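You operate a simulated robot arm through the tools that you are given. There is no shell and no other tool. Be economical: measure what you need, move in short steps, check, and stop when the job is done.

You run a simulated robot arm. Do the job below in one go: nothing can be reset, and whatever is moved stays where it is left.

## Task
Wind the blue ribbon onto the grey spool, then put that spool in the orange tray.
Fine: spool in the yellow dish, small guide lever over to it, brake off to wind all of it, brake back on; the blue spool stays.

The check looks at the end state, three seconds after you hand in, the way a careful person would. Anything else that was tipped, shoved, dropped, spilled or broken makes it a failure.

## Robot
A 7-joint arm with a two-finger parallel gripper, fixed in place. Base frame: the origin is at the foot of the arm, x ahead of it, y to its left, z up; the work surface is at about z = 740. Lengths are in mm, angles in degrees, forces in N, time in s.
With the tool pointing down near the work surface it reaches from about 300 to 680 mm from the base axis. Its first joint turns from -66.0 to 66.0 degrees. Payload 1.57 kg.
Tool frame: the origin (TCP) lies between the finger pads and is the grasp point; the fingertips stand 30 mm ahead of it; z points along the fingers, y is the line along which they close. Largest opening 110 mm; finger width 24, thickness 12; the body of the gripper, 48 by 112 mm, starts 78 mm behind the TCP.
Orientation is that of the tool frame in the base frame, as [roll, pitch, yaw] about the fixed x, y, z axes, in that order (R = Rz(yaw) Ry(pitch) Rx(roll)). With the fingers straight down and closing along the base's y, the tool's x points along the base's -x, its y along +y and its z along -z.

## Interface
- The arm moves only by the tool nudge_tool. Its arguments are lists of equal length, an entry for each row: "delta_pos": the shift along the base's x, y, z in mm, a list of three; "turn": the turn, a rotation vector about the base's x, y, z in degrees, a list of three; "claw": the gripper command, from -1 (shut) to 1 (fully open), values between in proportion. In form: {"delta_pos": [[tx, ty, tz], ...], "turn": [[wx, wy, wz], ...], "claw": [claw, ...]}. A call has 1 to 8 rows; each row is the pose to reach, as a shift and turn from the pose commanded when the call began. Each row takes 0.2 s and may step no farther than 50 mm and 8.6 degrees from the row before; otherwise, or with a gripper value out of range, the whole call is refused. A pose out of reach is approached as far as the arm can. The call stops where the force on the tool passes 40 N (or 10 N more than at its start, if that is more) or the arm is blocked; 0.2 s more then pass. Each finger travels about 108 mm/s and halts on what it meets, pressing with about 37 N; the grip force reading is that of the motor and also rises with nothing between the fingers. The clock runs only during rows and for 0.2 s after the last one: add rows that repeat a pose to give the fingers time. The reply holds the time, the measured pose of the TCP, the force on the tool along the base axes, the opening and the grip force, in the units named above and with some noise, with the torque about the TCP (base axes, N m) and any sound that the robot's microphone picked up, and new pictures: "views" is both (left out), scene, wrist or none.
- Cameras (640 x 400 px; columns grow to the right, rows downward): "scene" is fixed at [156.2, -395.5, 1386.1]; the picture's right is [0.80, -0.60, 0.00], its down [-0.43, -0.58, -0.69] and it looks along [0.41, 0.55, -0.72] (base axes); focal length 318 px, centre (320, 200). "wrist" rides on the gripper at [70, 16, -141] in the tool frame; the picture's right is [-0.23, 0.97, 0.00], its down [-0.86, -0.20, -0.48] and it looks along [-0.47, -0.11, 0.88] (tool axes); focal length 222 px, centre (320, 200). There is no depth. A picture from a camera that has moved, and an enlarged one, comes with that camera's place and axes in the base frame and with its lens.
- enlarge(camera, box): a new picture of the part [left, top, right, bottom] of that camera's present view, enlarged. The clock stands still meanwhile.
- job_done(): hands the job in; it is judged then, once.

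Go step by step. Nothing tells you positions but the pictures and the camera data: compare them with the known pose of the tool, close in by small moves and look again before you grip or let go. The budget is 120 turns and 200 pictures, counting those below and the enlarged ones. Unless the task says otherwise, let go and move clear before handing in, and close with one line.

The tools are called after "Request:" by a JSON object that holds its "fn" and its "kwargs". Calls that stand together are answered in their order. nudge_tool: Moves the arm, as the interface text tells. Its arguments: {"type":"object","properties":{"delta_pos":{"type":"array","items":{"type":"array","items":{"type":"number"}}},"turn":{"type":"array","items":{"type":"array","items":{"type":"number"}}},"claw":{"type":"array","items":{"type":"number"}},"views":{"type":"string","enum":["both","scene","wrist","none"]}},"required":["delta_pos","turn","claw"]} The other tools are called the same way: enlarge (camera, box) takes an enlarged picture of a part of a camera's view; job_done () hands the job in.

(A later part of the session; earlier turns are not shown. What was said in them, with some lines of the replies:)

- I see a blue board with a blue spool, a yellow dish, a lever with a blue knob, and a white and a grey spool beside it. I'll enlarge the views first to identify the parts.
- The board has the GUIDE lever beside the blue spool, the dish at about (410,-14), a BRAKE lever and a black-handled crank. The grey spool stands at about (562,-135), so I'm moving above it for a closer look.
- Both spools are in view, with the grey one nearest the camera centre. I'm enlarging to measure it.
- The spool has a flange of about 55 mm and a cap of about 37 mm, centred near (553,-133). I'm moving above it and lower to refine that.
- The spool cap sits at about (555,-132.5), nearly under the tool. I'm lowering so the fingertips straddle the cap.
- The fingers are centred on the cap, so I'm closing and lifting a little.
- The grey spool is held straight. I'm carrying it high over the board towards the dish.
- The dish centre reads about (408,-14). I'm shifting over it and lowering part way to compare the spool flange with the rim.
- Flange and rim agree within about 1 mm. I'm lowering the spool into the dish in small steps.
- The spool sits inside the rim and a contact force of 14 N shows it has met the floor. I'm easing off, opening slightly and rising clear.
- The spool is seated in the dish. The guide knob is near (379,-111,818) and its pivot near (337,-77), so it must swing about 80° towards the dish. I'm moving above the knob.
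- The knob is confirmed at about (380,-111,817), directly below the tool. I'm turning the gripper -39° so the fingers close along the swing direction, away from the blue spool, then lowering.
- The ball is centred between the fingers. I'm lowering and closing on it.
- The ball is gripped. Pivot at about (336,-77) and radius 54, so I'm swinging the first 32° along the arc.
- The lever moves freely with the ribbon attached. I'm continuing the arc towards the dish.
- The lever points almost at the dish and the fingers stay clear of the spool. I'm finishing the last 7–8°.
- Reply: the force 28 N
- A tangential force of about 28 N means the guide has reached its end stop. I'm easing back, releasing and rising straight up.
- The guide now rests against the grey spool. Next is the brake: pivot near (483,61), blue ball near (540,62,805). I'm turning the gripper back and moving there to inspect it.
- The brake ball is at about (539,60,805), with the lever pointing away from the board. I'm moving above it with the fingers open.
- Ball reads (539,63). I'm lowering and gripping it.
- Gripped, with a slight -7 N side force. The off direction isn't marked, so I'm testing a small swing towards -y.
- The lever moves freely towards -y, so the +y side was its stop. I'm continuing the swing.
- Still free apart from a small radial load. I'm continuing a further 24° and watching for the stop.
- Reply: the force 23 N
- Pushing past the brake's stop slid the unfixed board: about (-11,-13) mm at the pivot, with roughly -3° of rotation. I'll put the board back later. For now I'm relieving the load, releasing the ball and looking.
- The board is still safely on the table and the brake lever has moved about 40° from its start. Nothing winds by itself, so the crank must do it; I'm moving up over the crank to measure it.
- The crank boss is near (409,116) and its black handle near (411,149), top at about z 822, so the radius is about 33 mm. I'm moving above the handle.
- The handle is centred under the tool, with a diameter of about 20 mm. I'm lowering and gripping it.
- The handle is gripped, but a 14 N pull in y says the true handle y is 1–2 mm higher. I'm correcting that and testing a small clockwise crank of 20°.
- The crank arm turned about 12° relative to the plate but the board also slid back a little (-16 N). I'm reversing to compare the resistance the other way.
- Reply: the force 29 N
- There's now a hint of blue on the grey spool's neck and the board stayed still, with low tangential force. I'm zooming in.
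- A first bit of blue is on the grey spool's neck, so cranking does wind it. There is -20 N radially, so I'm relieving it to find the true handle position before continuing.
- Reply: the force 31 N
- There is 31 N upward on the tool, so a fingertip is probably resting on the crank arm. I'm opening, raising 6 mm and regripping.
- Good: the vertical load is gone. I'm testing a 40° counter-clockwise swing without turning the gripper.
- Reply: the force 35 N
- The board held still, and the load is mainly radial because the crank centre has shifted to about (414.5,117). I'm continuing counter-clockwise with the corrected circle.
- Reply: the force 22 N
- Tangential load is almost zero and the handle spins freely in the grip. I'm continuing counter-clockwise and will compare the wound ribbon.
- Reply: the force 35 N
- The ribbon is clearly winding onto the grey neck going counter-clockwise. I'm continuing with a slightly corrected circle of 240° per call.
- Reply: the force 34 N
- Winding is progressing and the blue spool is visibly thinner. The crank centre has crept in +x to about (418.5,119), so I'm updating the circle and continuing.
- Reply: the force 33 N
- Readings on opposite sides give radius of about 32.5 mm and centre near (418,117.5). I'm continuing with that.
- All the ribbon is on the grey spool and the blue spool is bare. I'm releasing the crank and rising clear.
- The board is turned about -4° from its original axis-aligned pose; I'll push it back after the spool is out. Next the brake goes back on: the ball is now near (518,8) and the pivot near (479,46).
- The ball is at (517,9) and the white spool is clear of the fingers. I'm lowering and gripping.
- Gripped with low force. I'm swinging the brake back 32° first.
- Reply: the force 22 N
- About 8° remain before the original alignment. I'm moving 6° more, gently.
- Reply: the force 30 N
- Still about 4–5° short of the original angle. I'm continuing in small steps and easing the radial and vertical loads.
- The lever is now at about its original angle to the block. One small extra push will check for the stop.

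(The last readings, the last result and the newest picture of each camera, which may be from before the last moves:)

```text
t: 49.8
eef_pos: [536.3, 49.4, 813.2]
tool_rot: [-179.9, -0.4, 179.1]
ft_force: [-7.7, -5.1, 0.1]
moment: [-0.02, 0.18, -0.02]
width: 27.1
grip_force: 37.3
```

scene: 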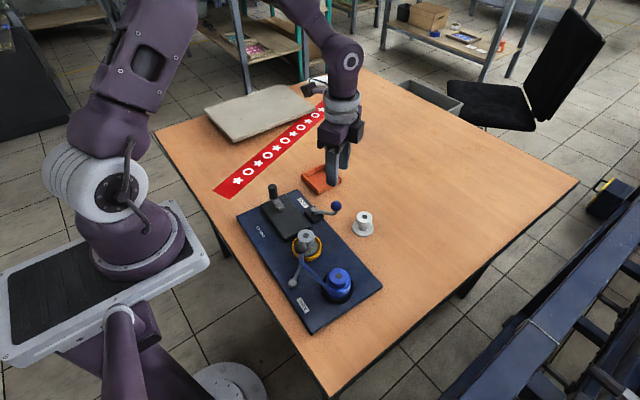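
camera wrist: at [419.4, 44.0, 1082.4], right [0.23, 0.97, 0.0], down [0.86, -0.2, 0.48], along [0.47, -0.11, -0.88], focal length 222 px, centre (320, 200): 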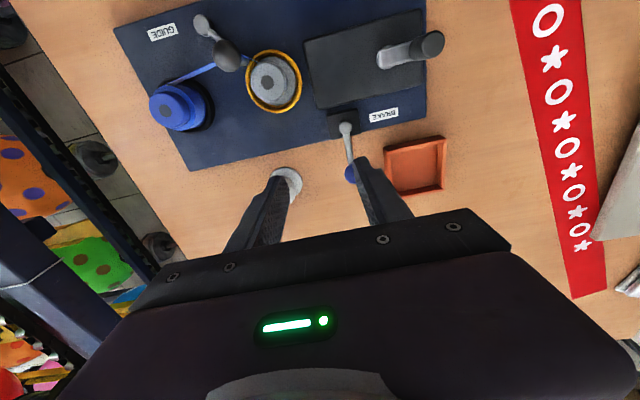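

Request:
{"fn": "nudge_tool", "kwargs": {"delta_pos": [[-0.7, 1.2, 0], [-0.7, 1.2, 0]], "turn": [[0, 0, 0], [0, 0, 0]], "claw": [-1, -1], "views": "none"}}

Request:
{"fn": "enlarge", "kwargs": {"camera": "wrist", "box": [200, 70, 440, 220]}}

```text
t: 50.4
eef_pos: [536.8, 48.7, 813.1]
tool_rot: [-180.0, -0.1, 179.1]
ft_force: [-11.9, -9.1, -0.2]
moment: [-0.06, 0.31, 0.04]
width: 27.0
grip_force: 37.0
```

```text
2.67 times, centred on (320, 145) of wrist
camera zoom: at [468.8, 66.6, 954.8], right [0.24, 0.97, 0.0], down [0.85, -0.21, 0.48], along [0.46, -0.12, -0.88], focal length 592 px, centre (320, 347)
```

zoom: 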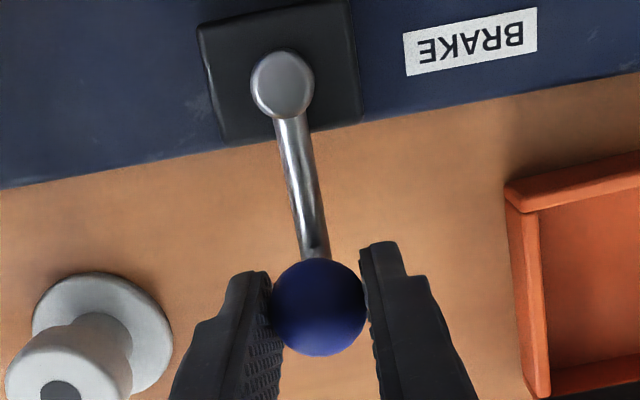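

Side force rises without movement, so the brake is fully on at its stop. I'm easing off, releasing and rising.

Request:
{"fn": "nudge_tool", "kwargs": {"delta_pos": [[-1, -0.6, 0], [-1, -0.6, 0], [-1, -0.6, 0], [-1, -0.6, 35], [-1, -0.6, 80], [-1, -0.6, 125]], "turn": [[0, 0, 0], [0, 0, 0], [0, 0, 0], [0, 0, 0], [0, 0, 0], [0, 0, 0]], "claw": [-1, -0.1, -0.1, -0.1, -0.1, -0.1], "views": "none"}}

Request:
{"fn": "enlarge", "kwargs": {"camera": "scene", "box": [230, 160, 410, 330]}}

Request:
{"fn": "enlarge", "kwargs": {"camera": "wrist", "box": [160, 30, 480, 230]}}

```text
t: 51.8
eef_pos: [535.7, 47.2, 939.4]
tool_rot: [180.0, -0.2, 179.0]
ft_force: [0.6, -0.8, 0.5]
moment: [-0.02, -0.01, -0.02]
width: 49.6
grip_force: 0.1
```

```text
2.35 times, centred on (320, 245) of scene
camera zoom: at [156.2, -395.5, 1386.1], right [0.8, -0.6, 0.0], down [-0.43, -0.58, -0.69], along [0.41, 0.55, -0.72], focal length 749 px, centre (320, 94)
```

zoom: 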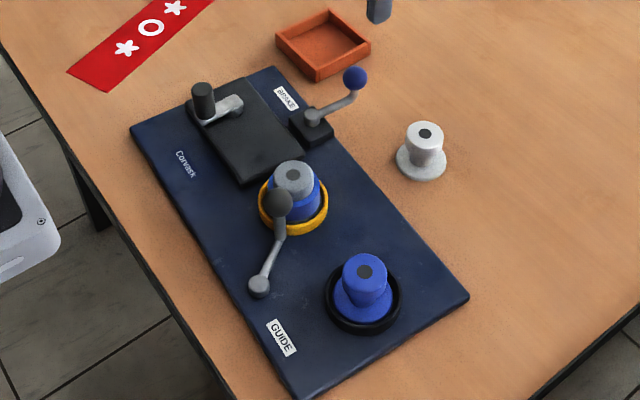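

```text
2.00 times, centred on (320, 130) of wrist
camera zoom: at [467.0, 65.4, 1080.2], right [0.24, 0.97, 0.0], down [0.85, -0.21, 0.48], along [0.46, -0.12, -0.88], focal length 444 px, centre (320, 340)
```

zoom: 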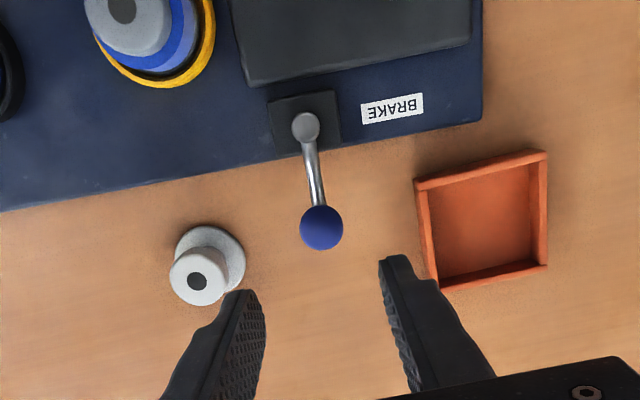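

The brake is on. The tray interior centre is near (578,166). Next I'm moving above the wound grey spool, turned +40° so the fingers avoid the guide knob.

Request:
{"fn": "nudge_tool", "kwargs": {"delta_pos": [[-20, -10, 0], [-42, -21, 0], [-64, -32, 0], [-88, -44, 0], [-112, -57, 0], [-134, -68, -20], [-134, -68, -30]], "turn": [[0, 0, 7], [0, 0, 14], [0, 0, 21], [0, 0, 28], [0, 0, 34], [0, 0, 40], [0, 0, 40]], "claw": [0, 0, 0, 0, 0, 0, 0], "views": "none"}}

Request:
{"fn": "enlarge", "kwargs": {"camera": "wrist", "box": [180, 70, 460, 245]}}

```text
t: 53.4
eef_pos: [403.4, -21.3, 909.6]
tool_rot: [-180.0, 0.0, -140.8]
ft_force: [-0.7, 0.6, 0.1]
moment: [0.03, -0.03, 0.01]
width: 55.3
grip_force: 0.0
```

```text
2.29 times, centred on (320, 158) of wrist
camera zoom: at [340.2, -51.1, 1050.1], right [-0.44, 0.9, 0.0], down [0.79, 0.39, 0.48], along [0.43, 0.21, -0.88], focal length 508 px, centre (320, 297)
```

zoom: 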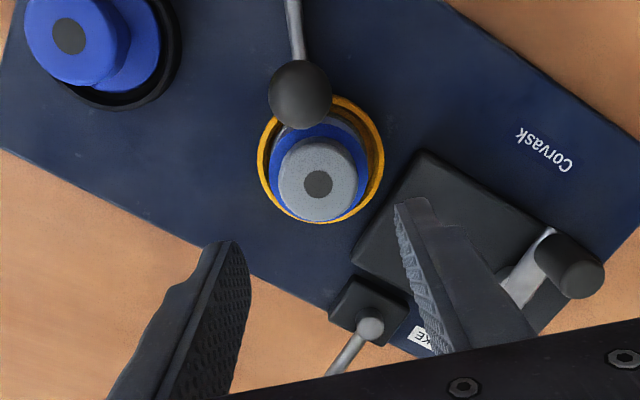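

The spool cap is at (404.5,-20.5). I'm lowering to grip only the cap above the ribbon coil, TCP at about 820.

Request:
{"fn": "nudge_tool", "kwargs": {"delta_pos": [[1.5, 0, -40], [1.5, 0, -75], [1.5, 0, -89], [1.5, 0, -89]], "turn": [[0, 0, 0], [0, 0, 0], [0, 0, 0], [0, 0, 0]], "claw": [0, 0, 0, 0], "views": "none"}}

Request:
{"fn": "enlarge", "kwargs": {"camera": "wrist", "box": [220, 90, 420, 215]}}

Request:
{"fn": "enlarge", "kwargs": {"camera": "scene", "box": [270, 190, 360, 270]}}

```text
t: 54.4
eef_pos: [405.1, -19.7, 818.5]
tool_rot: [-180.0, 0.0, -140.9]
ft_force: [-0.4, 0.6, 0.0]
moment: [0.02, 0.0, 0.01]
width: 55.1
grip_force: 0.0
```

```text
3.20 times, centred on (320, 152) of wrist
camera zoom: at [340.7, -49.6, 959.4], right [-0.44, 0.9, 0.0], down [0.79, 0.38, 0.48], along [0.43, 0.21, -0.88], focal length 711 px, centre (320, 352)
```

zoom: 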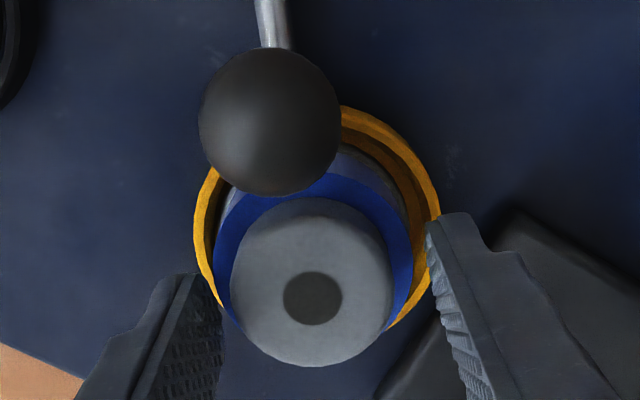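

```text
5.00 times, centred on (315, 230) of scene
camera zoom: at [156.2, -395.5, 1386.1], right [0.8, -0.6, 0.0], down [-0.43, -0.58, -0.69], along [0.41, 0.55, -0.72], focal length 1592 px, centre (345, 50)
```

zoom: 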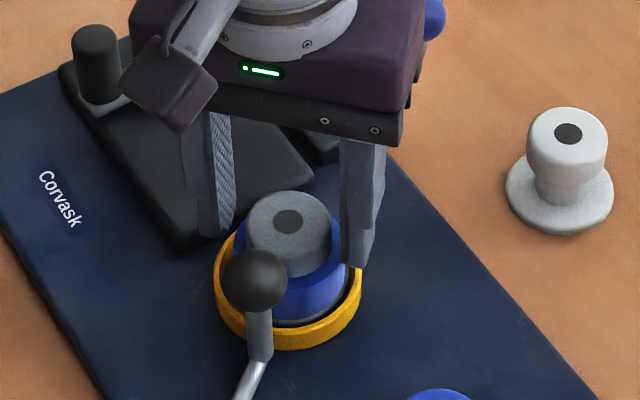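

The fingers straddle the cap just above the coil. I'm raising 2 mm for clearance, closing and checking the width.

Request:
{"fn": "nudge_tool", "kwargs": {"delta_pos": [[0.3, -0.6, 2], [0.3, -0.6, 2], [0.3, -0.6, 2], [0.3, -0.6, 2]], "turn": [[0, 0, 0], [0, 0, 0], [0, 0, 0], [0, 0, 0]], "claw": [0, -1, -1, -1], "views": "none"}}

Request:
{"fn": "enlarge", "kwargs": {"camera": "wrist", "box": [220, 90, 420, 215]}}

```text
t: 55.4
eef_pos: [404.2, -20.5, 821.6]
tool_rot: [-179.9, 0.0, -140.9]
ft_force: [-0.8, -0.3, 0.1]
moment: [-0.07, 0.0, 0.01]
width: 38.0
grip_force: 37.1
```

```text
3.20 times, centred on (320, 152) of wrist
camera zoom: at [340.8, -50.2, 961.9], right [-0.44, 0.9, 0.0], down [0.79, 0.38, 0.48], along [0.43, 0.21, -0.88], focal length 711 px, centre (320, 352)
```

zoom: 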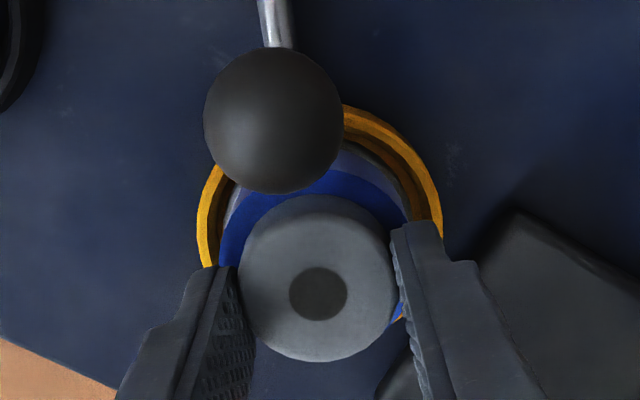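

Width of 38 mm confirms the cap is held. I'm lifting out of the rim, shifting away from the guide knob, then rising.

Request:
{"fn": "nudge_tool", "kwargs": {"delta_pos": [[0, 0, 8], [0, 0, 18], [6, 5, 24], [11, 9, 34], [12, 10, 70], [12, 10, 110]], "turn": [[0, 0, 0], [0, 0, 0], [0, 0, 0], [0, 0, 0], [0, 0, 0], [0, 0, 0]], "claw": [-1, -1, -1, -1, -1, -1], "views": "none"}}

Request:
{"fn": "enlarge", "kwargs": {"camera": "scene", "box": [230, 130, 410, 310]}}

Request:
{"fn": "enlarge", "kwargs": {"camera": "wrist", "box": [180, 70, 460, 245]}}

```text
t: 56.8
eef_pos: [416.6, -7.8, 933.1]
tool_rot: [-179.9, 0.0, -140.9]
ft_force: [0.5, 0.7, -1.2]
moment: [0.02, 0.0, -0.03]
width: 37.9
grip_force: 37.0
```

```text
2.22 times, centred on (320, 220) of scene
camera zoom: at [156.3, -395.5, 1386.1], right [0.8, -0.6, 0.0], down [-0.43, -0.58, -0.69], along [0.41, 0.55, -0.72], focal length 708 px, centre (320, 156)
```

zoom: 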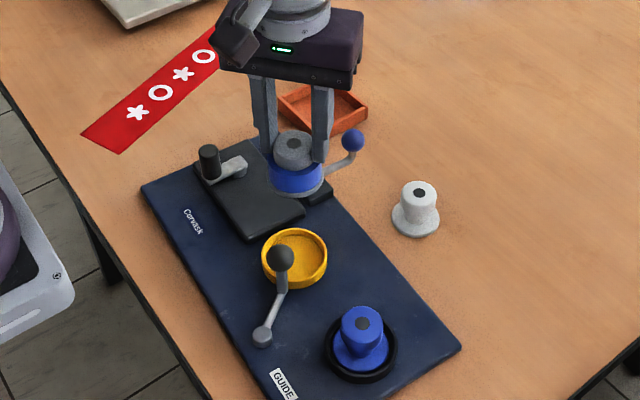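

```text
2.29 times, centred on (320, 158) of wrist
camera zoom: at [352.9, -38.2, 1073.9], right [-0.44, 0.9, 0.0], down [0.79, 0.38, 0.48], along [0.43, 0.21, -0.88], focal length 508 px, centre (320, 297)
```

zoom: 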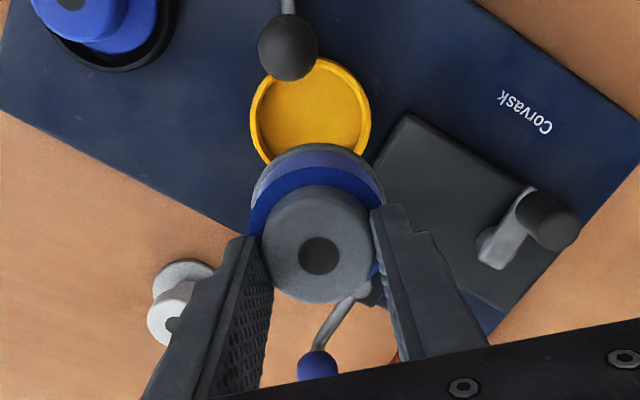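

The fully wound spool is held and the dish is empty. I'm carrying it over to the tray.

Request:
{"fn": "nudge_tool", "kwargs": {"delta_pos": [[19, 20, 0], [39, 41, 0], [59, 63, 0], [79, 85, 0], [99, 107, 0], [119, 129, 0], [141, 153, 0], [161, 175, 0]], "turn": [[0, 0, -5], [0, 0, -10], [0, 0, -15], [0, 0, -20], [0, 0, -25], [0, 0, -30], [0, 0, -35], [0, 0, -40]], "claw": [-1, -1, -1, -1, -1, -1, -1, -1], "views": "none"}}

Request:
{"fn": "enlarge", "kwargs": {"camera": "wrist", "box": [180, 70, 460, 245]}}

Request:
{"fn": "enlarge", "kwargs": {"camera": "scene", "box": [250, 110, 400, 220]}}

```text
t: 58.6
eef_pos: [577.9, 164.9, 930.8]
tool_rot: [180.0, 0.0, 178.9]
ft_force: [0.8, -0.3, -0.8]
moment: [0.0, 0.0, -0.02]
width: 38.1
grip_force: 37.0
```

```text
2.29 times, centred on (320, 158) of wrist
camera zoom: at [510.1, 183.1, 1071.9], right [0.24, 0.97, 0.0], down [0.85, -0.21, 0.48], along [0.46, -0.12, -0.88], focal length 508 px, centre (320, 297)
```

zoom: 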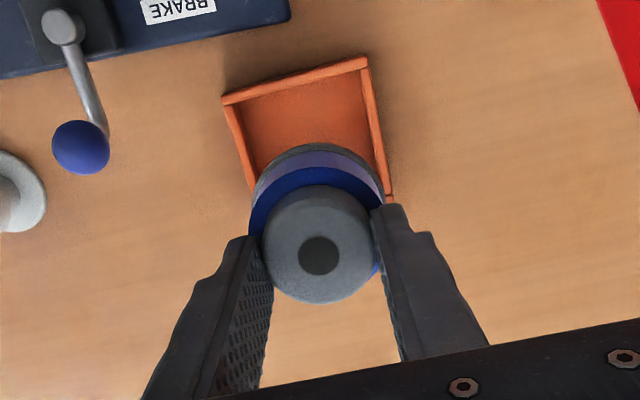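

```text
3.64 times, centred on (325, 165) of scene
camera zoom: at [156.2, -395.5, 1386.1], right [0.8, -0.6, 0.0], down [-0.43, -0.58, -0.69], along [0.41, 0.55, -0.72], focal length 1158 px, centre (302, 327)
```

zoom: 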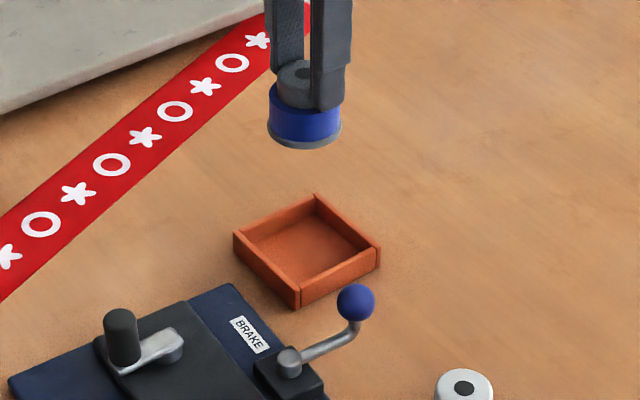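

The tray spans x 536–620, y 118–204, so its centre is (578,161). I'm shifting -4 mm in y and lowering.

Request:
{"fn": "nudge_tool", "kwargs": {"delta_pos": [[0, -4, -30], [0, -4, -65], [0, -4, -95], [0, -4, -95]], "turn": [[0, 0, 0], [0, 0, 0], [0, 0, 0], [0, 0, 0]], "claw": [-1, -1, -1, -1], "views": "none"}}

Request:
{"fn": "enlarge", "kwargs": {"camera": "wrist", "box": [180, 70, 460, 245]}}

Request:
{"fn": "enlarge", "kwargs": {"camera": "scene", "box": [270, 130, 390, 220]}}

```text
t: 59.6
eef_pos: [580.1, 159.3, 837.0]
tool_rot: [-180.0, 0.0, 179.2]
ft_force: [0.3, -0.1, 0.5]
moment: [-0.04, 0.0, 0.02]
width: 37.7
grip_force: 37.5
```

```text
2.29 times, centred on (320, 158) of wrist
camera zoom: at [510.2, 177.3, 977.4], right [0.24, 0.97, 0.0], down [0.85, -0.21, 0.48], along [0.46, -0.12, -0.88], focal length 508 px, centre (320, 297)
```

zoom: 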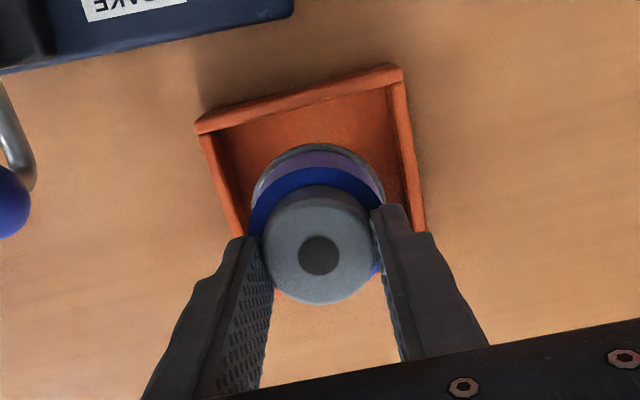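

```text
4.44 times, centred on (330, 175) of scene
camera zoom: at [156.3, -395.5, 1386.1], right [0.8, -0.6, 0.0], down [-0.43, -0.58, -0.69], along [0.41, 0.55, -0.72], focal length 1415 px, centre (276, 311)
```

zoom: 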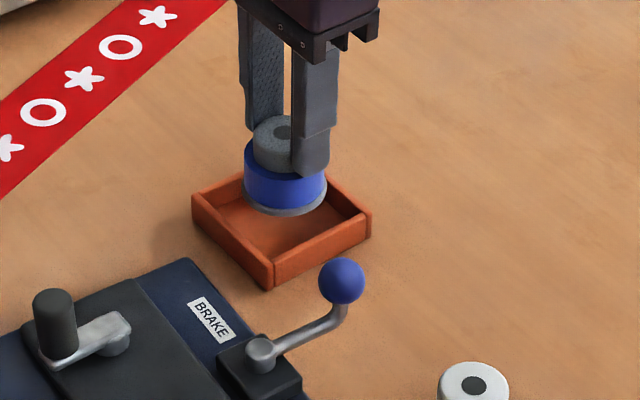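

The spool is centred over the tray. I'm lowering to the floor gently.

Request:
{"fn": "nudge_tool", "kwargs": {"delta_pos": [[-1, 0, -12], [-1, 0, -22], [-1, 0, -27]], "turn": [[0, 0, 0], [0, 0, 0], [0, 0, 0]], "claw": [-1, -1, -1], "views": "none"}}

Request:
{"fn": "enlarge", "kwargs": {"camera": "scene", "box": [270, 130, 390, 220]}}

```text
t: 60.4
eef_pos: [577.0, 161.3, 810.1]
tool_rot: [-180.0, -0.1, 179.1]
ft_force: [-0.3, 0.7, -0.6]
moment: [-0.01, 0.01, 0.04]
width: 37.8
grip_force: 36.7
```

```text
4.44 times, centred on (330, 175) of scene
camera zoom: at [156.3, -395.5, 1386.1], right [0.8, -0.6, 0.0], down [-0.43, -0.58, -0.69], along [0.41, 0.55, -0.72], focal length 1415 px, centre (276, 311)
```

zoom: 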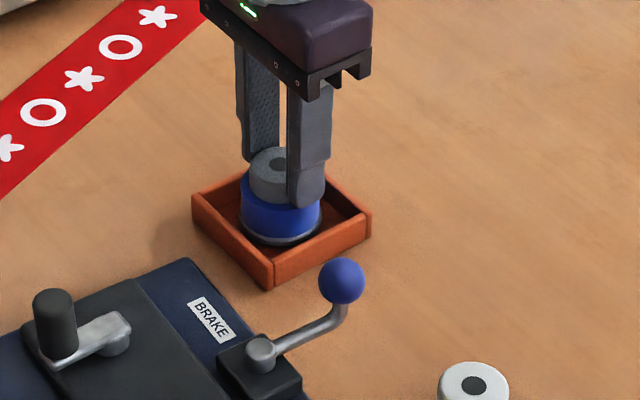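

Request:
{"fn": "nudge_tool", "kwargs": {"delta_pos": [[0, 0, -2], [0, 0, -4]], "turn": [[0, 0, 0], [0, 0, 0]], "claw": [-1, -1], "views": "none"}}

```text
t: 61.0
eef_pos: [576.1, 160.0, 805.5]
tool_rot: [180.0, -0.1, 179.1]
ft_force: [-0.8, 0.5, 5.6]
moment: [-0.02, 0.05, 0.01]
width: 37.8
grip_force: 37.2
```

The 5.6 N contact force means the spool is on the tray floor. I'm opening and rising.

Request:
{"fn": "nudge_tool", "kwargs": {"delta_pos": [[0, 0, 0], [0, 0, 0], [0, 0, 25], [0, 0, 70], [0, 0, 115], [0, 0, 150]], "turn": [[0, 0, 0], [0, 0, 0], [0, 0, 0], [0, 0, 0], [0, 0, 0], [0, 0, 0]], "claw": [0, 0, 0, 0, 0, 0], "views": "none"}}

Request:
{"fn": "enlarge", "kwargs": {"camera": "scene", "box": [270, 130, 390, 220]}}

Request:
{"fn": "enlarge", "kwargs": {"camera": "scene", "box": [230, 160, 410, 330]}}

```text
t: 62.4
eef_pos: [575.8, 160.5, 954.1]
tool_rot: [180.0, 0.0, 179.1]
ft_force: [-0.3, 0.1, 0.2]
moment: [-0.02, 0.01, -0.01]
width: 54.9
grip_force: 0.0
```

```text
4.44 times, centred on (330, 175) of scene
camera zoom: at [156.2, -395.5, 1386.1], right [0.8, -0.6, 0.0], down [-0.43, -0.58, -0.69], along [0.41, 0.55, -0.72], focal length 1415 px, centre (276, 311)
```

zoom: 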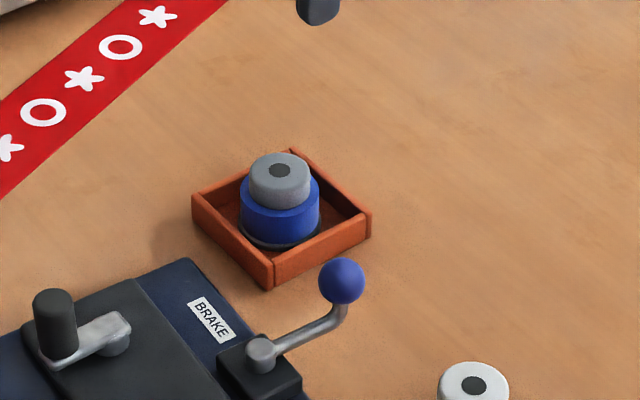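

```text
2.35 times, centred on (320, 245) of scene
camera zoom: at [156.2, -395.5, 1386.1], right [0.8, -0.6, 0.0], down [-0.43, -0.58, -0.69], along [0.41, 0.55, -0.72], focal length 749 px, centre (320, 94)
```

zoom: 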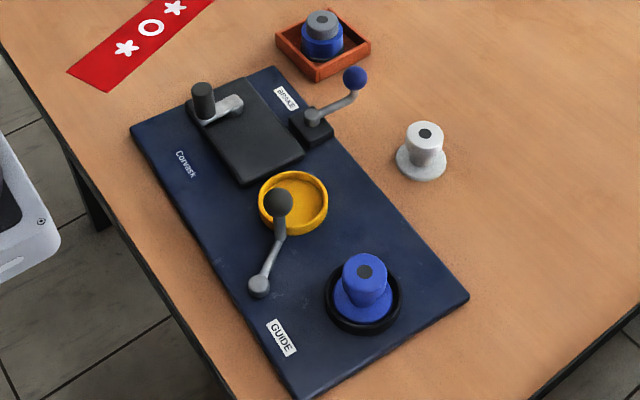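

The wound spool sits flat in the tray, and the tray and white spool are undisturbed. What remains is squaring the board: I'll push the -y end of its near edge in +x with closed fingers. I'm travelling there high.

Request:
{"fn": "nudge_tool", "kwargs": {"delta_pos": [[-35, -35, 0], [-70, -70, 0], [-105, -105, 0], [-140, -140, 0], [-175, -175, 0], [-205, -210, 0], [-235, -245, 0], [-260, -285, 0]], "turn": [[0, 0, 0], [0, 0, 0], [0, 0, 0], [0, 0, 0], [0, 0, 0], [0, 0, 0], [0, 0, 0], [0, 0, 0]], "claw": [-0.5, -1, -1, -1, -1, -1, -1, -1], "views": "none"}}

Request:
{"fn": "nudge_tool", "kwargs": {"delta_pos": [[-25, -25, 0], [-46, -48, -30], [-46, -48, -75], [-46, -48, -110]], "turn": [[0, 0, 0.5], [0, 0, 1], [0, 0, 1], [0, 0, 1]], "claw": [-1, -1, -1, -1]}}

Request:
{"fn": "enlarge", "kwargs": {"camera": "scene", "box": [230, 220, 400, 350]}}

```text
t: 64.2
eef_pos: [317.0, -125.0, 954.7]
tool_rot: [-179.9, 0.0, 179.1]
ft_force: [0.3, 0.1, -0.1]
moment: [0.0, -0.01, -0.01]
width: 0.0
grip_force: 21.2
```

```text
t: 65.2
eef_pos: [268.5, -171.2, 846.6]
tool_rot: [-180.0, 0.0, -180.0]
ft_force: [-0.7, 0.6, 0.0]
moment: [-0.02, 0.01, -0.01]
width: 0.0
grip_force: 21.4
camera wrist: at [200.2, -153.2, 987.6], right [0.23, 0.97, 0.0], down [0.86, -0.2, 0.48], along [0.47, -0.11, -0.88], focal length 222 px, centre (320, 200)
```

scene: 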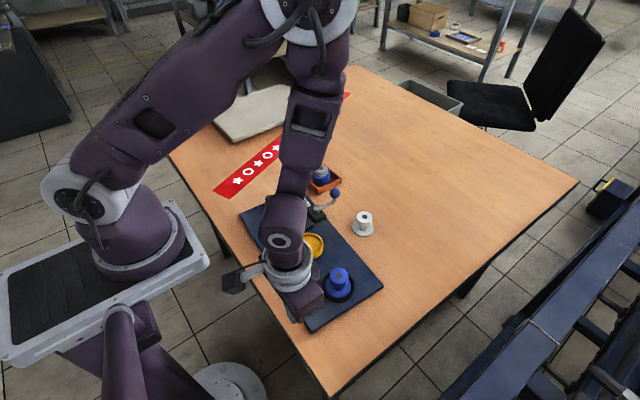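
wrist: 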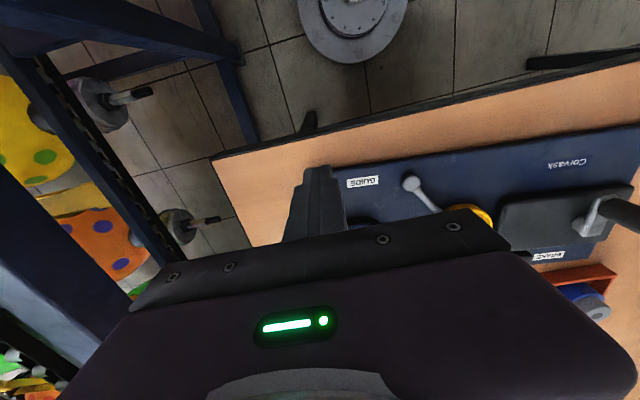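

```text
3.08 times, centred on (315, 285) of scene
camera zoom: at [156.2, -395.5, 1386.1], right [0.8, -0.6, 0.0], down [-0.43, -0.58, -0.69], along [0.41, 0.55, -0.72], focal length 980 px, centre (335, -62)
```

zoom: 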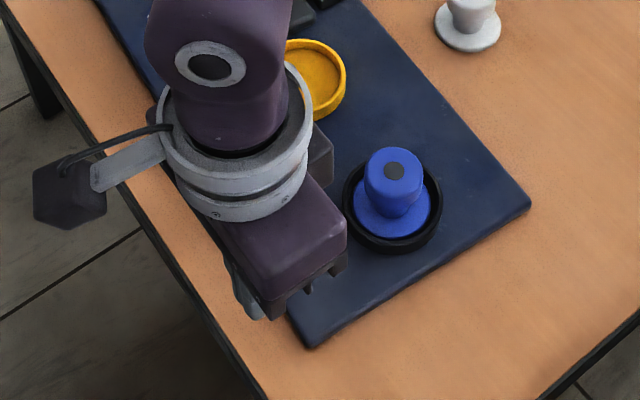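

The fingers are about 15 mm in front of the near edge and above the table. I'm lowering to edge height with force watch.

Request:
{"fn": "nudge_tool", "kwargs": {"delta_pos": [[0, 0, -35], [0, 0, -60], [0, 0, -70], [0, 0, -70]], "turn": [[0, 0, 0], [0, 0, 0], [0, 0, 0], [0, 0, 0]], "claw": [-1, -1, -1, -1], "views": "none"}}

Request:
{"fn": "enlarge", "kwargs": {"camera": "wrist", "box": [200, 60, 440, 210]}}

Request:
{"fn": "enlarge", "kwargs": {"camera": "scene", "box": [250, 240, 370, 340]}}

```text
t: 66.2
eef_pos: [270.6, -171.4, 776.0]
tool_rot: [-180.0, 0.0, -179.8]
ft_force: [-0.1, -0.5, -0.2]
moment: [0.0, -0.02, -0.03]
width: 0.0
grip_force: 21.5
```

```text
2.67 times, centred on (320, 135) of wrist
camera zoom: at [201.1, -154.6, 916.9], right [0.23, 0.97, 0.0], down [0.86, -0.2, 0.48], along [0.47, -0.11, -0.88], focal length 592 px, centre (320, 373)
```

zoom: 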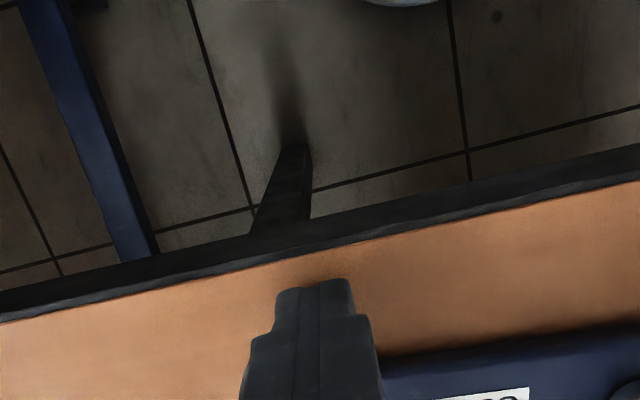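

```text
4.00 times, centred on (310, 290) of scene
camera zoom: at [156.2, -395.5, 1386.1], right [0.8, -0.6, 0.0], down [-0.43, -0.58, -0.69], along [0.41, 0.55, -0.72], focal length 1274 px, centre (360, -160)
```

zoom: 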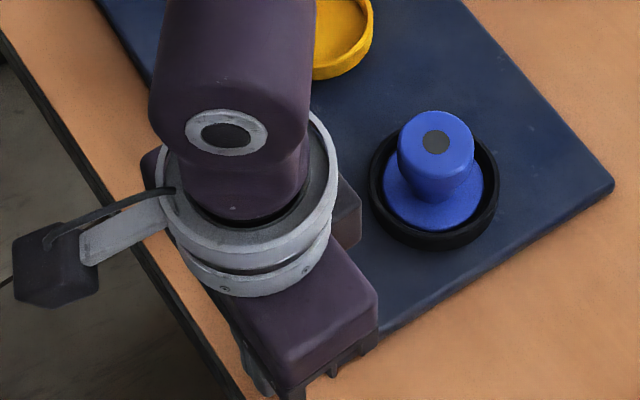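

Ready at edge height. I'm pushing slowly in +x and checking the board's right corner against its original pixel position.

Request:
{"fn": "nudge_tool", "kwargs": {"delta_pos": [[6, 0, 0], [11, 0, 0], [15, 0, 0], [18, 0, 0], [21, 0, 0], [24, 0, 0]], "turn": [[0, 0, 0], [0, 0, 0], [0, 0, 0], [0, 0, 0], [0, 0, 0], [0, 0, 0]], "claw": [-1, -1, -1, -1, -1, -1], "views": "none"}}

Request:
{"fn": "enlarge", "kwargs": {"camera": "scene", "box": [250, 240, 370, 340]}}

```text
t: 67.6
eef_pos: [293.1, -170.6, 775.8]
tool_rot: [179.9, -0.1, -179.9]
ft_force: [-17.8, -4.8, 1.7]
moment: [-0.23, 0.52, -0.12]
width: 0.0
grip_force: 21.1
```

```text
4.00 times, centred on (310, 290) of scene
camera zoom: at [155.8, -395.6, 1386.1], right [0.8, -0.6, 0.0], down [-0.43, -0.58, -0.69], along [0.41, 0.55, -0.72], focal length 1274 px, centre (360, -160)
```

zoom: 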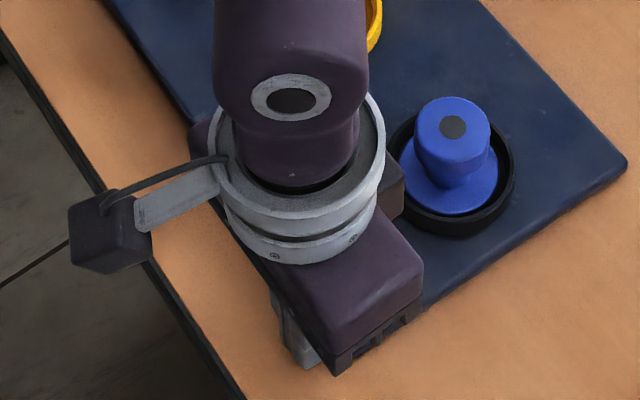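

The corner is nearly back, about (+5,+6) mm remaining. I'm pushing 4 mm more in +x.

Request:
{"fn": "nudge_tool", "kwargs": {"delta_pos": [[2, 0, 0], [4, 0, 0], [4, 0, 0]], "turn": [[0, 0, 0], [0, 0, 0], [0, 0, 0]], "claw": [-1, -1, -1], "views": "none"}}

Request:
{"fn": "nudge_tool", "kwargs": {"delta_pos": [[-10, 0, 0], [-25, 0, 0], [-25, 0, 40], [-25, 0, 85], [-25, -20, 130], [-25, -60, 150]], "turn": [[0, 0, 0], [0, 0, 0], [0, 0, 0], [0, 0, 0], [0, 0, 0], [0, 0, 0]], "claw": [-1, -1, -1, -1, -1, -1], "views": "none"}}

Request:
{"fn": "enlarge", "kwargs": {"camera": "scene", "box": [230, 160, 410, 330]}}

```text
t: 68.4
eef_pos: [297.1, -171.4, 776.2]
tool_rot: [180.0, 0.0, -179.9]
ft_force: [-15.5, -2.1, 7.5]
moment: [-0.11, 0.3, -0.06]
width: 0.1
grip_force: 21.4
```

```text
t: 69.8
eef_pos: [272.8, -231.8, 927.4]
tool_rot: [-180.0, -0.1, -179.9]
ft_force: [0.0, 0.7, -0.1]
moment: [0.0, 0.01, 0.0]
width: 0.1
grip_force: 21.2
```

```text
2.35 times, centred on (320, 245) of scene
camera zoom: at [156.3, -395.4, 1386.1], right [0.8, -0.6, 0.0], down [-0.43, -0.58, -0.69], along [0.41, 0.55, -0.72], focal length 749 px, centre (320, 94)
```

zoom: 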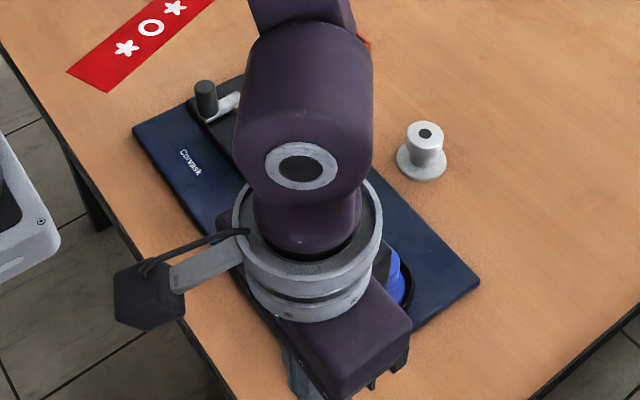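

The near end is close. I'm moving away for a full clean view of the board before deciding on a final correction.

Request:
{"fn": "nudge_tool", "kwargs": {"delta_pos": [[30, 30, 30], [65, 65, 40], [100, 100, 40], [135, 135, 40], [170, 170, 40], [200, 205, 40], [230, 245, 40], [250, 290, 40]], "turn": [[0, 0, 0], [0, 0, 0], [0, 0, 0], [0, 0, 0], [0, 0, 0], [0, 0, 0], [0, 0, 0], [0, 0, 0]], "claw": [-1, -1, -1, -1, -1, -1, -1, -1], "views": "none"}}

Request:
{"fn": "nudge_tool", "kwargs": {"delta_pos": [[10, 30, 0], [10, 50, 0]], "turn": [[0, 0, 0], [0, 0, 0]], "claw": [-1, -1], "views": "none"}}

Request:
{"fn": "enlarge", "kwargs": {"camera": "scene", "box": [230, 160, 410, 330]}}

Request:
{"fn": "enlarge", "kwargs": {"camera": "wrist", "box": [160, 30, 480, 230]}}

```text
refused: row 1 steps farther than a row can; nothing moved
```

```text
t: 70.4
eef_pos: [283.2, -182.0, 926.9]
tool_rot: [180.0, 0.0, -179.9]
ft_force: [0.5, -0.2, 0.3]
moment: [0.0, -0.01, 0.0]
width: 0.0
grip_force: 21.4
```

```text
2.35 times, centred on (320, 245) of scene
camera zoom: at [156.2, -395.5, 1386.1], right [0.8, -0.6, 0.0], down [-0.43, -0.58, -0.69], along [0.41, 0.55, -0.72], focal length 749 px, centre (320, 94)
```

zoom: 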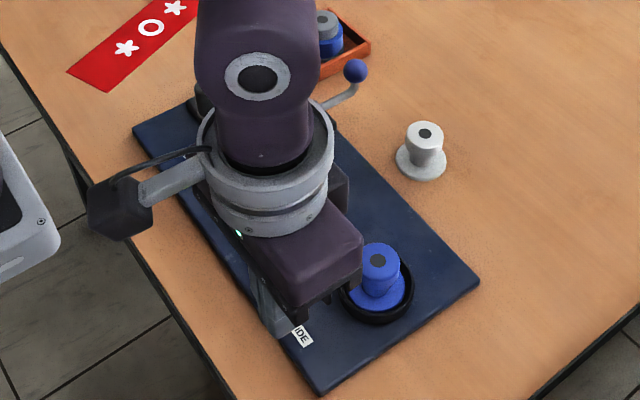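

```text
2.00 times, centred on (320, 130) of wrist
camera zoom: at [213.9, -164.1, 1068.3], right [0.23, 0.97, 0.0], down [0.86, -0.2, 0.48], along [0.47, -0.11, -0.88], focal length 444 px, centre (320, 340)
```

zoom: 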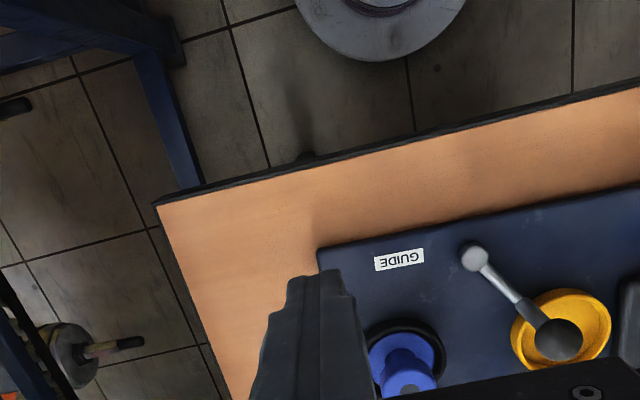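

The -y end is within a few mm of its original place. I'm moving over to the other end with shorter steps.

Request:
{"fn": "nudge_tool", "kwargs": {"delta_pos": [[20, 20, 30], [50, 50, 40], [82, 83, 40], [115, 116, 40], [148, 149, 40], [180, 182, 40], [210, 218, 40], [230, 255, 40]], "turn": [[0, 0, 0], [0, 0, 0], [0, 0, 0], [0, 0, 0], [0, 0, 0], [0, 0, 0], [0, 0, 0], [0, 0, 0]], "claw": [-1, -1, -1, -1, -1, -1, -1, -1], "views": "none"}}

Request:
{"fn": "enlarge", "kwargs": {"camera": "scene", "box": [230, 160, 410, 330]}}

Request:
{"fn": "enlarge", "kwargs": {"camera": "wrist", "box": [80, 0, 560, 240]}}

```text
t: 72.2
eef_pos: [513.9, 73.0, 965.5]
tool_rot: [-179.9, 0.0, -179.9]
ft_force: [0.5, 0.2, -0.3]
moment: [-0.01, 0.0, 0.0]
width: 0.3
grip_force: 21.2
```

```text
2.35 times, centred on (320, 245) of scene
camera zoom: at [156.2, -395.5, 1386.1], right [0.8, -0.6, 0.0], down [-0.43, -0.58, -0.69], along [0.41, 0.55, -0.72], focal length 749 px, centre (320, 94)
```

zoom: 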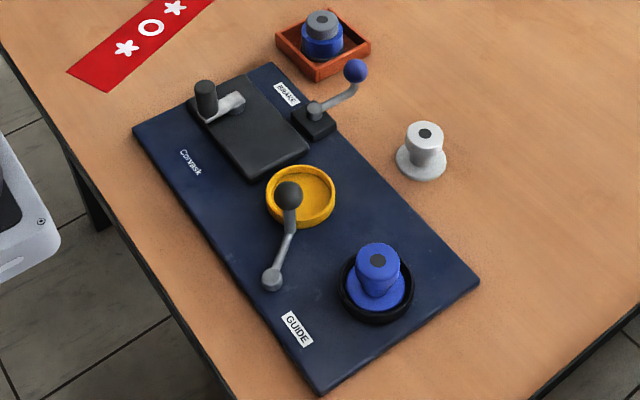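

```text
1.33 times, centred on (320, 120) of wrist
camera zoom: at [446.0, 90.6, 1106.5], right [0.23, 0.97, 0.0], down [0.86, -0.2, 0.48], along [0.47, -0.11, -0.88], focal length 296 px, centre (320, 307)
```

zoom: 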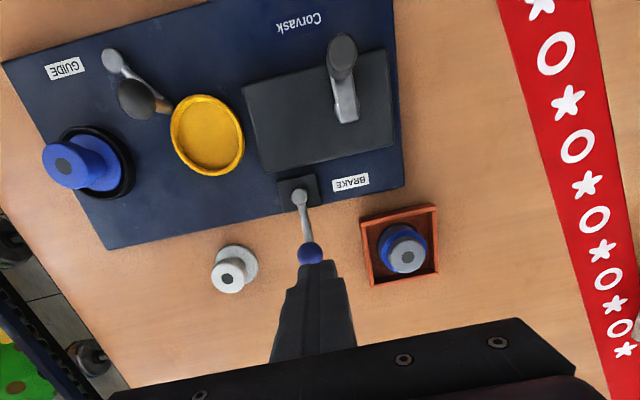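

The board is now within about 3 mm at one end and 7–8 mm at the other (+x). A small -x push on the far edge at y≈97, between brake lever and tray, will finish it; I'm descending there and checking.

Request:
{"fn": "nudge_tool", "kwargs": {"delta_pos": [[17, 24, 0], [17, 24, -40], [17, 24, -85], [17, 24, -120], [17, 24, -120]], "turn": [[0, 0, 0], [0, 0, 0], [0, 0, 0], [0, 0, 0], [0, 0, 0]], "claw": [-1, -1, -1, -1, -1], "views": "none"}}

Request:
{"fn": "enlarge", "kwargs": {"camera": "wrist", "box": [180, 70, 460, 245]}}

Request:
{"fn": "enlarge", "kwargs": {"camera": "scene", "box": [270, 140, 390, 230]}}

```text
t: 73.4
eef_pos: [532.5, 95.5, 846.1]
tool_rot: [180.0, -0.1, -179.9]
ft_force: [0.9, 0.4, -0.4]
moment: [-0.02, 0.0, -0.03]
width: 0.2
grip_force: 20.9
```

```text
2.29 times, centred on (320, 158) of wrist
camera zoom: at [464.2, 112.5, 986.4], right [0.23, 0.97, 0.0], down [0.86, -0.2, 0.48], along [0.47, -0.11, -0.88], focal length 508 px, centre (320, 297)
```

zoom: 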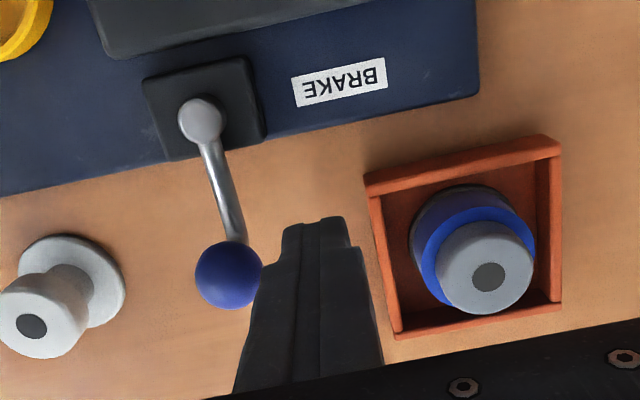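

```text
4.44 times, centred on (330, 185) of scene
camera zoom: at [156.2, -395.5, 1386.1], right [0.8, -0.6, 0.0], down [-0.43, -0.58, -0.69], along [0.41, 0.55, -0.72], focal length 1415 px, centre (276, 267)
```

zoom: 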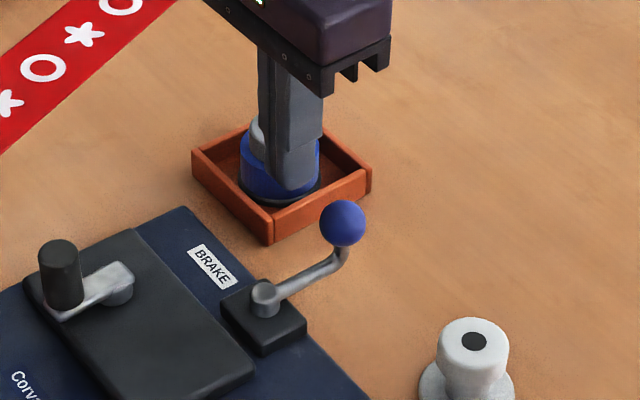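

There is clearance on both sides. I'm descending to edge height at y≈96.

Request:
{"fn": "nudge_tool", "kwargs": {"delta_pos": [[-1, -1, -30], [-1, -1, -55], [-1, -1, -70], [-1, -1, -70]], "turn": [[0, 0, 0], [0, 0, 0], [0, 0, 0], [0, 0, 0]], "claw": [-1, -1, -1, -1], "views": "none"}}

Request:
{"fn": "enlarge", "kwargs": {"camera": "wrist", "box": [180, 70, 460, 245]}}

```text
t: 74.4
eef_pos: [530.0, 97.0, 774.9]
tool_rot: [180.0, 0.1, -179.8]
ft_force: [-0.8, -0.1, 0.8]
moment: [0.0, 0.03, -0.02]
width: 0.0
grip_force: 21.3
```

```text
2.29 times, centred on (320, 158) of wrist
camera zoom: at [460.8, 112.9, 916.3], right [0.23, 0.97, 0.0], down [0.86, -0.2, 0.48], along [0.47, -0.11, -0.88], focal length 508 px, centre (320, 297)
```

zoom: 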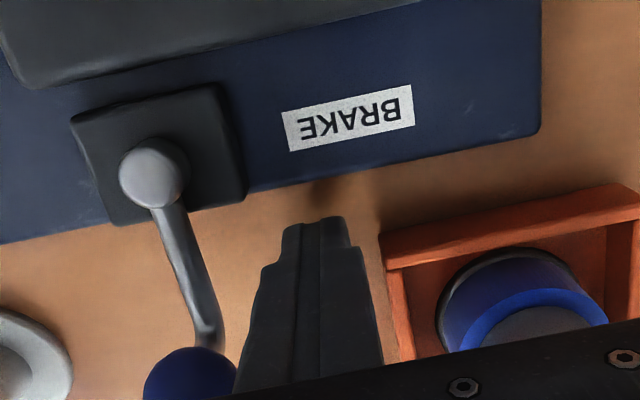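

The finger face is about 12 mm from the edge. I'm pushing -x slowly by 17–18 mm in total.

Request:
{"fn": "nudge_tool", "kwargs": {"delta_pos": [[-6, 0, 0], [-11, 0, 0], [-14, 0, 0], [-16, 0, 0], [-18, 0, 0], [-18, 0, 0]], "turn": [[0, 0, 0], [0, 0, 0], [0, 0, 0], [0, 0, 0], [0, 0, 0], [0, 0, 0]], "claw": [-1, -1, -1, -1, -1, -1], "views": "none"}}

Request:
{"fn": "enlarge", "kwargs": {"camera": "scene", "box": [230, 160, 410, 330]}}

```text
t: 75.8
eef_pos: [514.6, 96.1, 777.5]
tool_rot: [179.9, 0.5, -179.9]
ft_force: [27.8, 2.1, 12.5]
moment: [0.06, -0.52, -0.13]
width: 0.1
grip_force: 21.5
```

```text
2.35 times, centred on (320, 245) of scene
camera zoom: at [156.6, -395.5, 1386.0], right [0.8, -0.6, 0.0], down [-0.43, -0.58, -0.69], along [0.41, 0.55, -0.72], focal length 749 px, centre (320, 94)
```

zoom: 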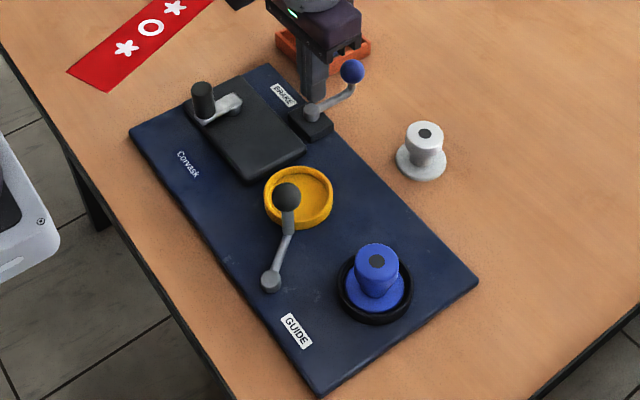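

The board is back within roughly 3 mm of its original position. I'm backing off and rising clear.

Request:
{"fn": "nudge_tool", "kwargs": {"delta_pos": [[8, 0, 0], [16, 0, 0], [17, 0, 35], [17, 0, 80], [17, 0, 125], [17, 0, 170]], "turn": [[0, 0, 0], [0, 0, 0], [0, 0, 0], [0, 0, 0], [0, 0, 0], [0, 0, 0]], "claw": [-1, -1, -1, -1, -1, -1], "views": "scene"}}

Request:
{"fn": "enlarge", "kwargs": {"camera": "wrist", "box": [80, 0, 560, 240]}}

Request:
{"fn": "enlarge", "kwargs": {"camera": "scene", "box": [230, 160, 410, 330]}}

```text
t: 77.2
eef_pos: [527.9, 95.0, 947.6]
tool_rot: [-179.9, 0.0, -179.9]
ft_force: [0.4, 0.0, -0.3]
moment: [0.02, 0.0, 0.01]
width: 0.0
grip_force: 20.8
```

scene: 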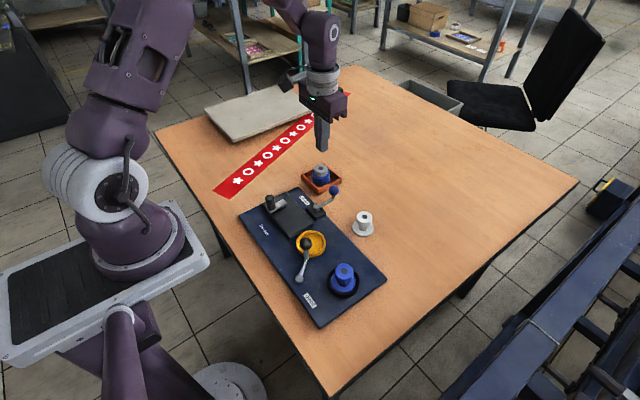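

```text
1.33 times, centred on (320, 120) of wrist
camera zoom: at [459.5, 112.4, 1088.6], right [0.23, 0.97, 0.0], down [0.86, -0.2, 0.48], along [0.47, -0.11, -0.88], focal length 296 px, centre (320, 307)
```

zoom: 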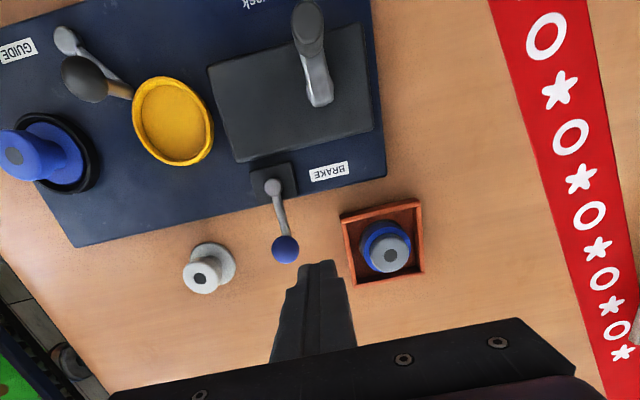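

```text
2.35 times, centred on (320, 245) of scene
camera zoom: at [156.2, -395.5, 1386.1], right [0.8, -0.6, 0.0], down [-0.43, -0.58, -0.69], along [0.41, 0.55, -0.72], focal length 749 px, centre (320, 94)
```

zoom: 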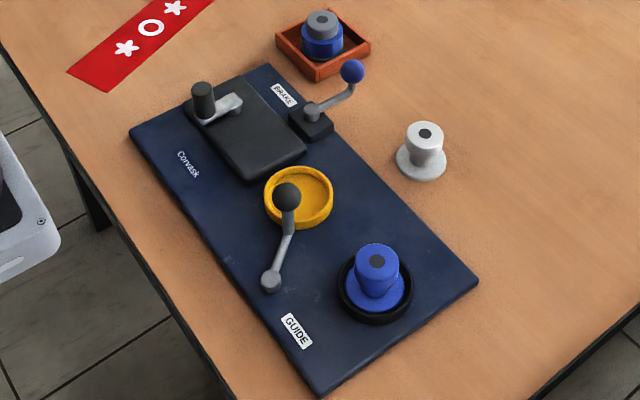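

The wound grey spool is in the tray, the brake is on, the guide is at the dish and the blue spool is in its seat. The board is back in place and the arm is clear, so I'm handing in.

Request:
{"fn": "job_done", "kwargs": {}}

```text
The job is handed in.
```

The blue ribbon is fully wound onto the grey spool, which now sits in the orange tray with the brake back on and the blue spool still in its seat; on the way I slid the board by up to about 25 mm, then pushed it back to within roughly 3–4 mm of where it started.
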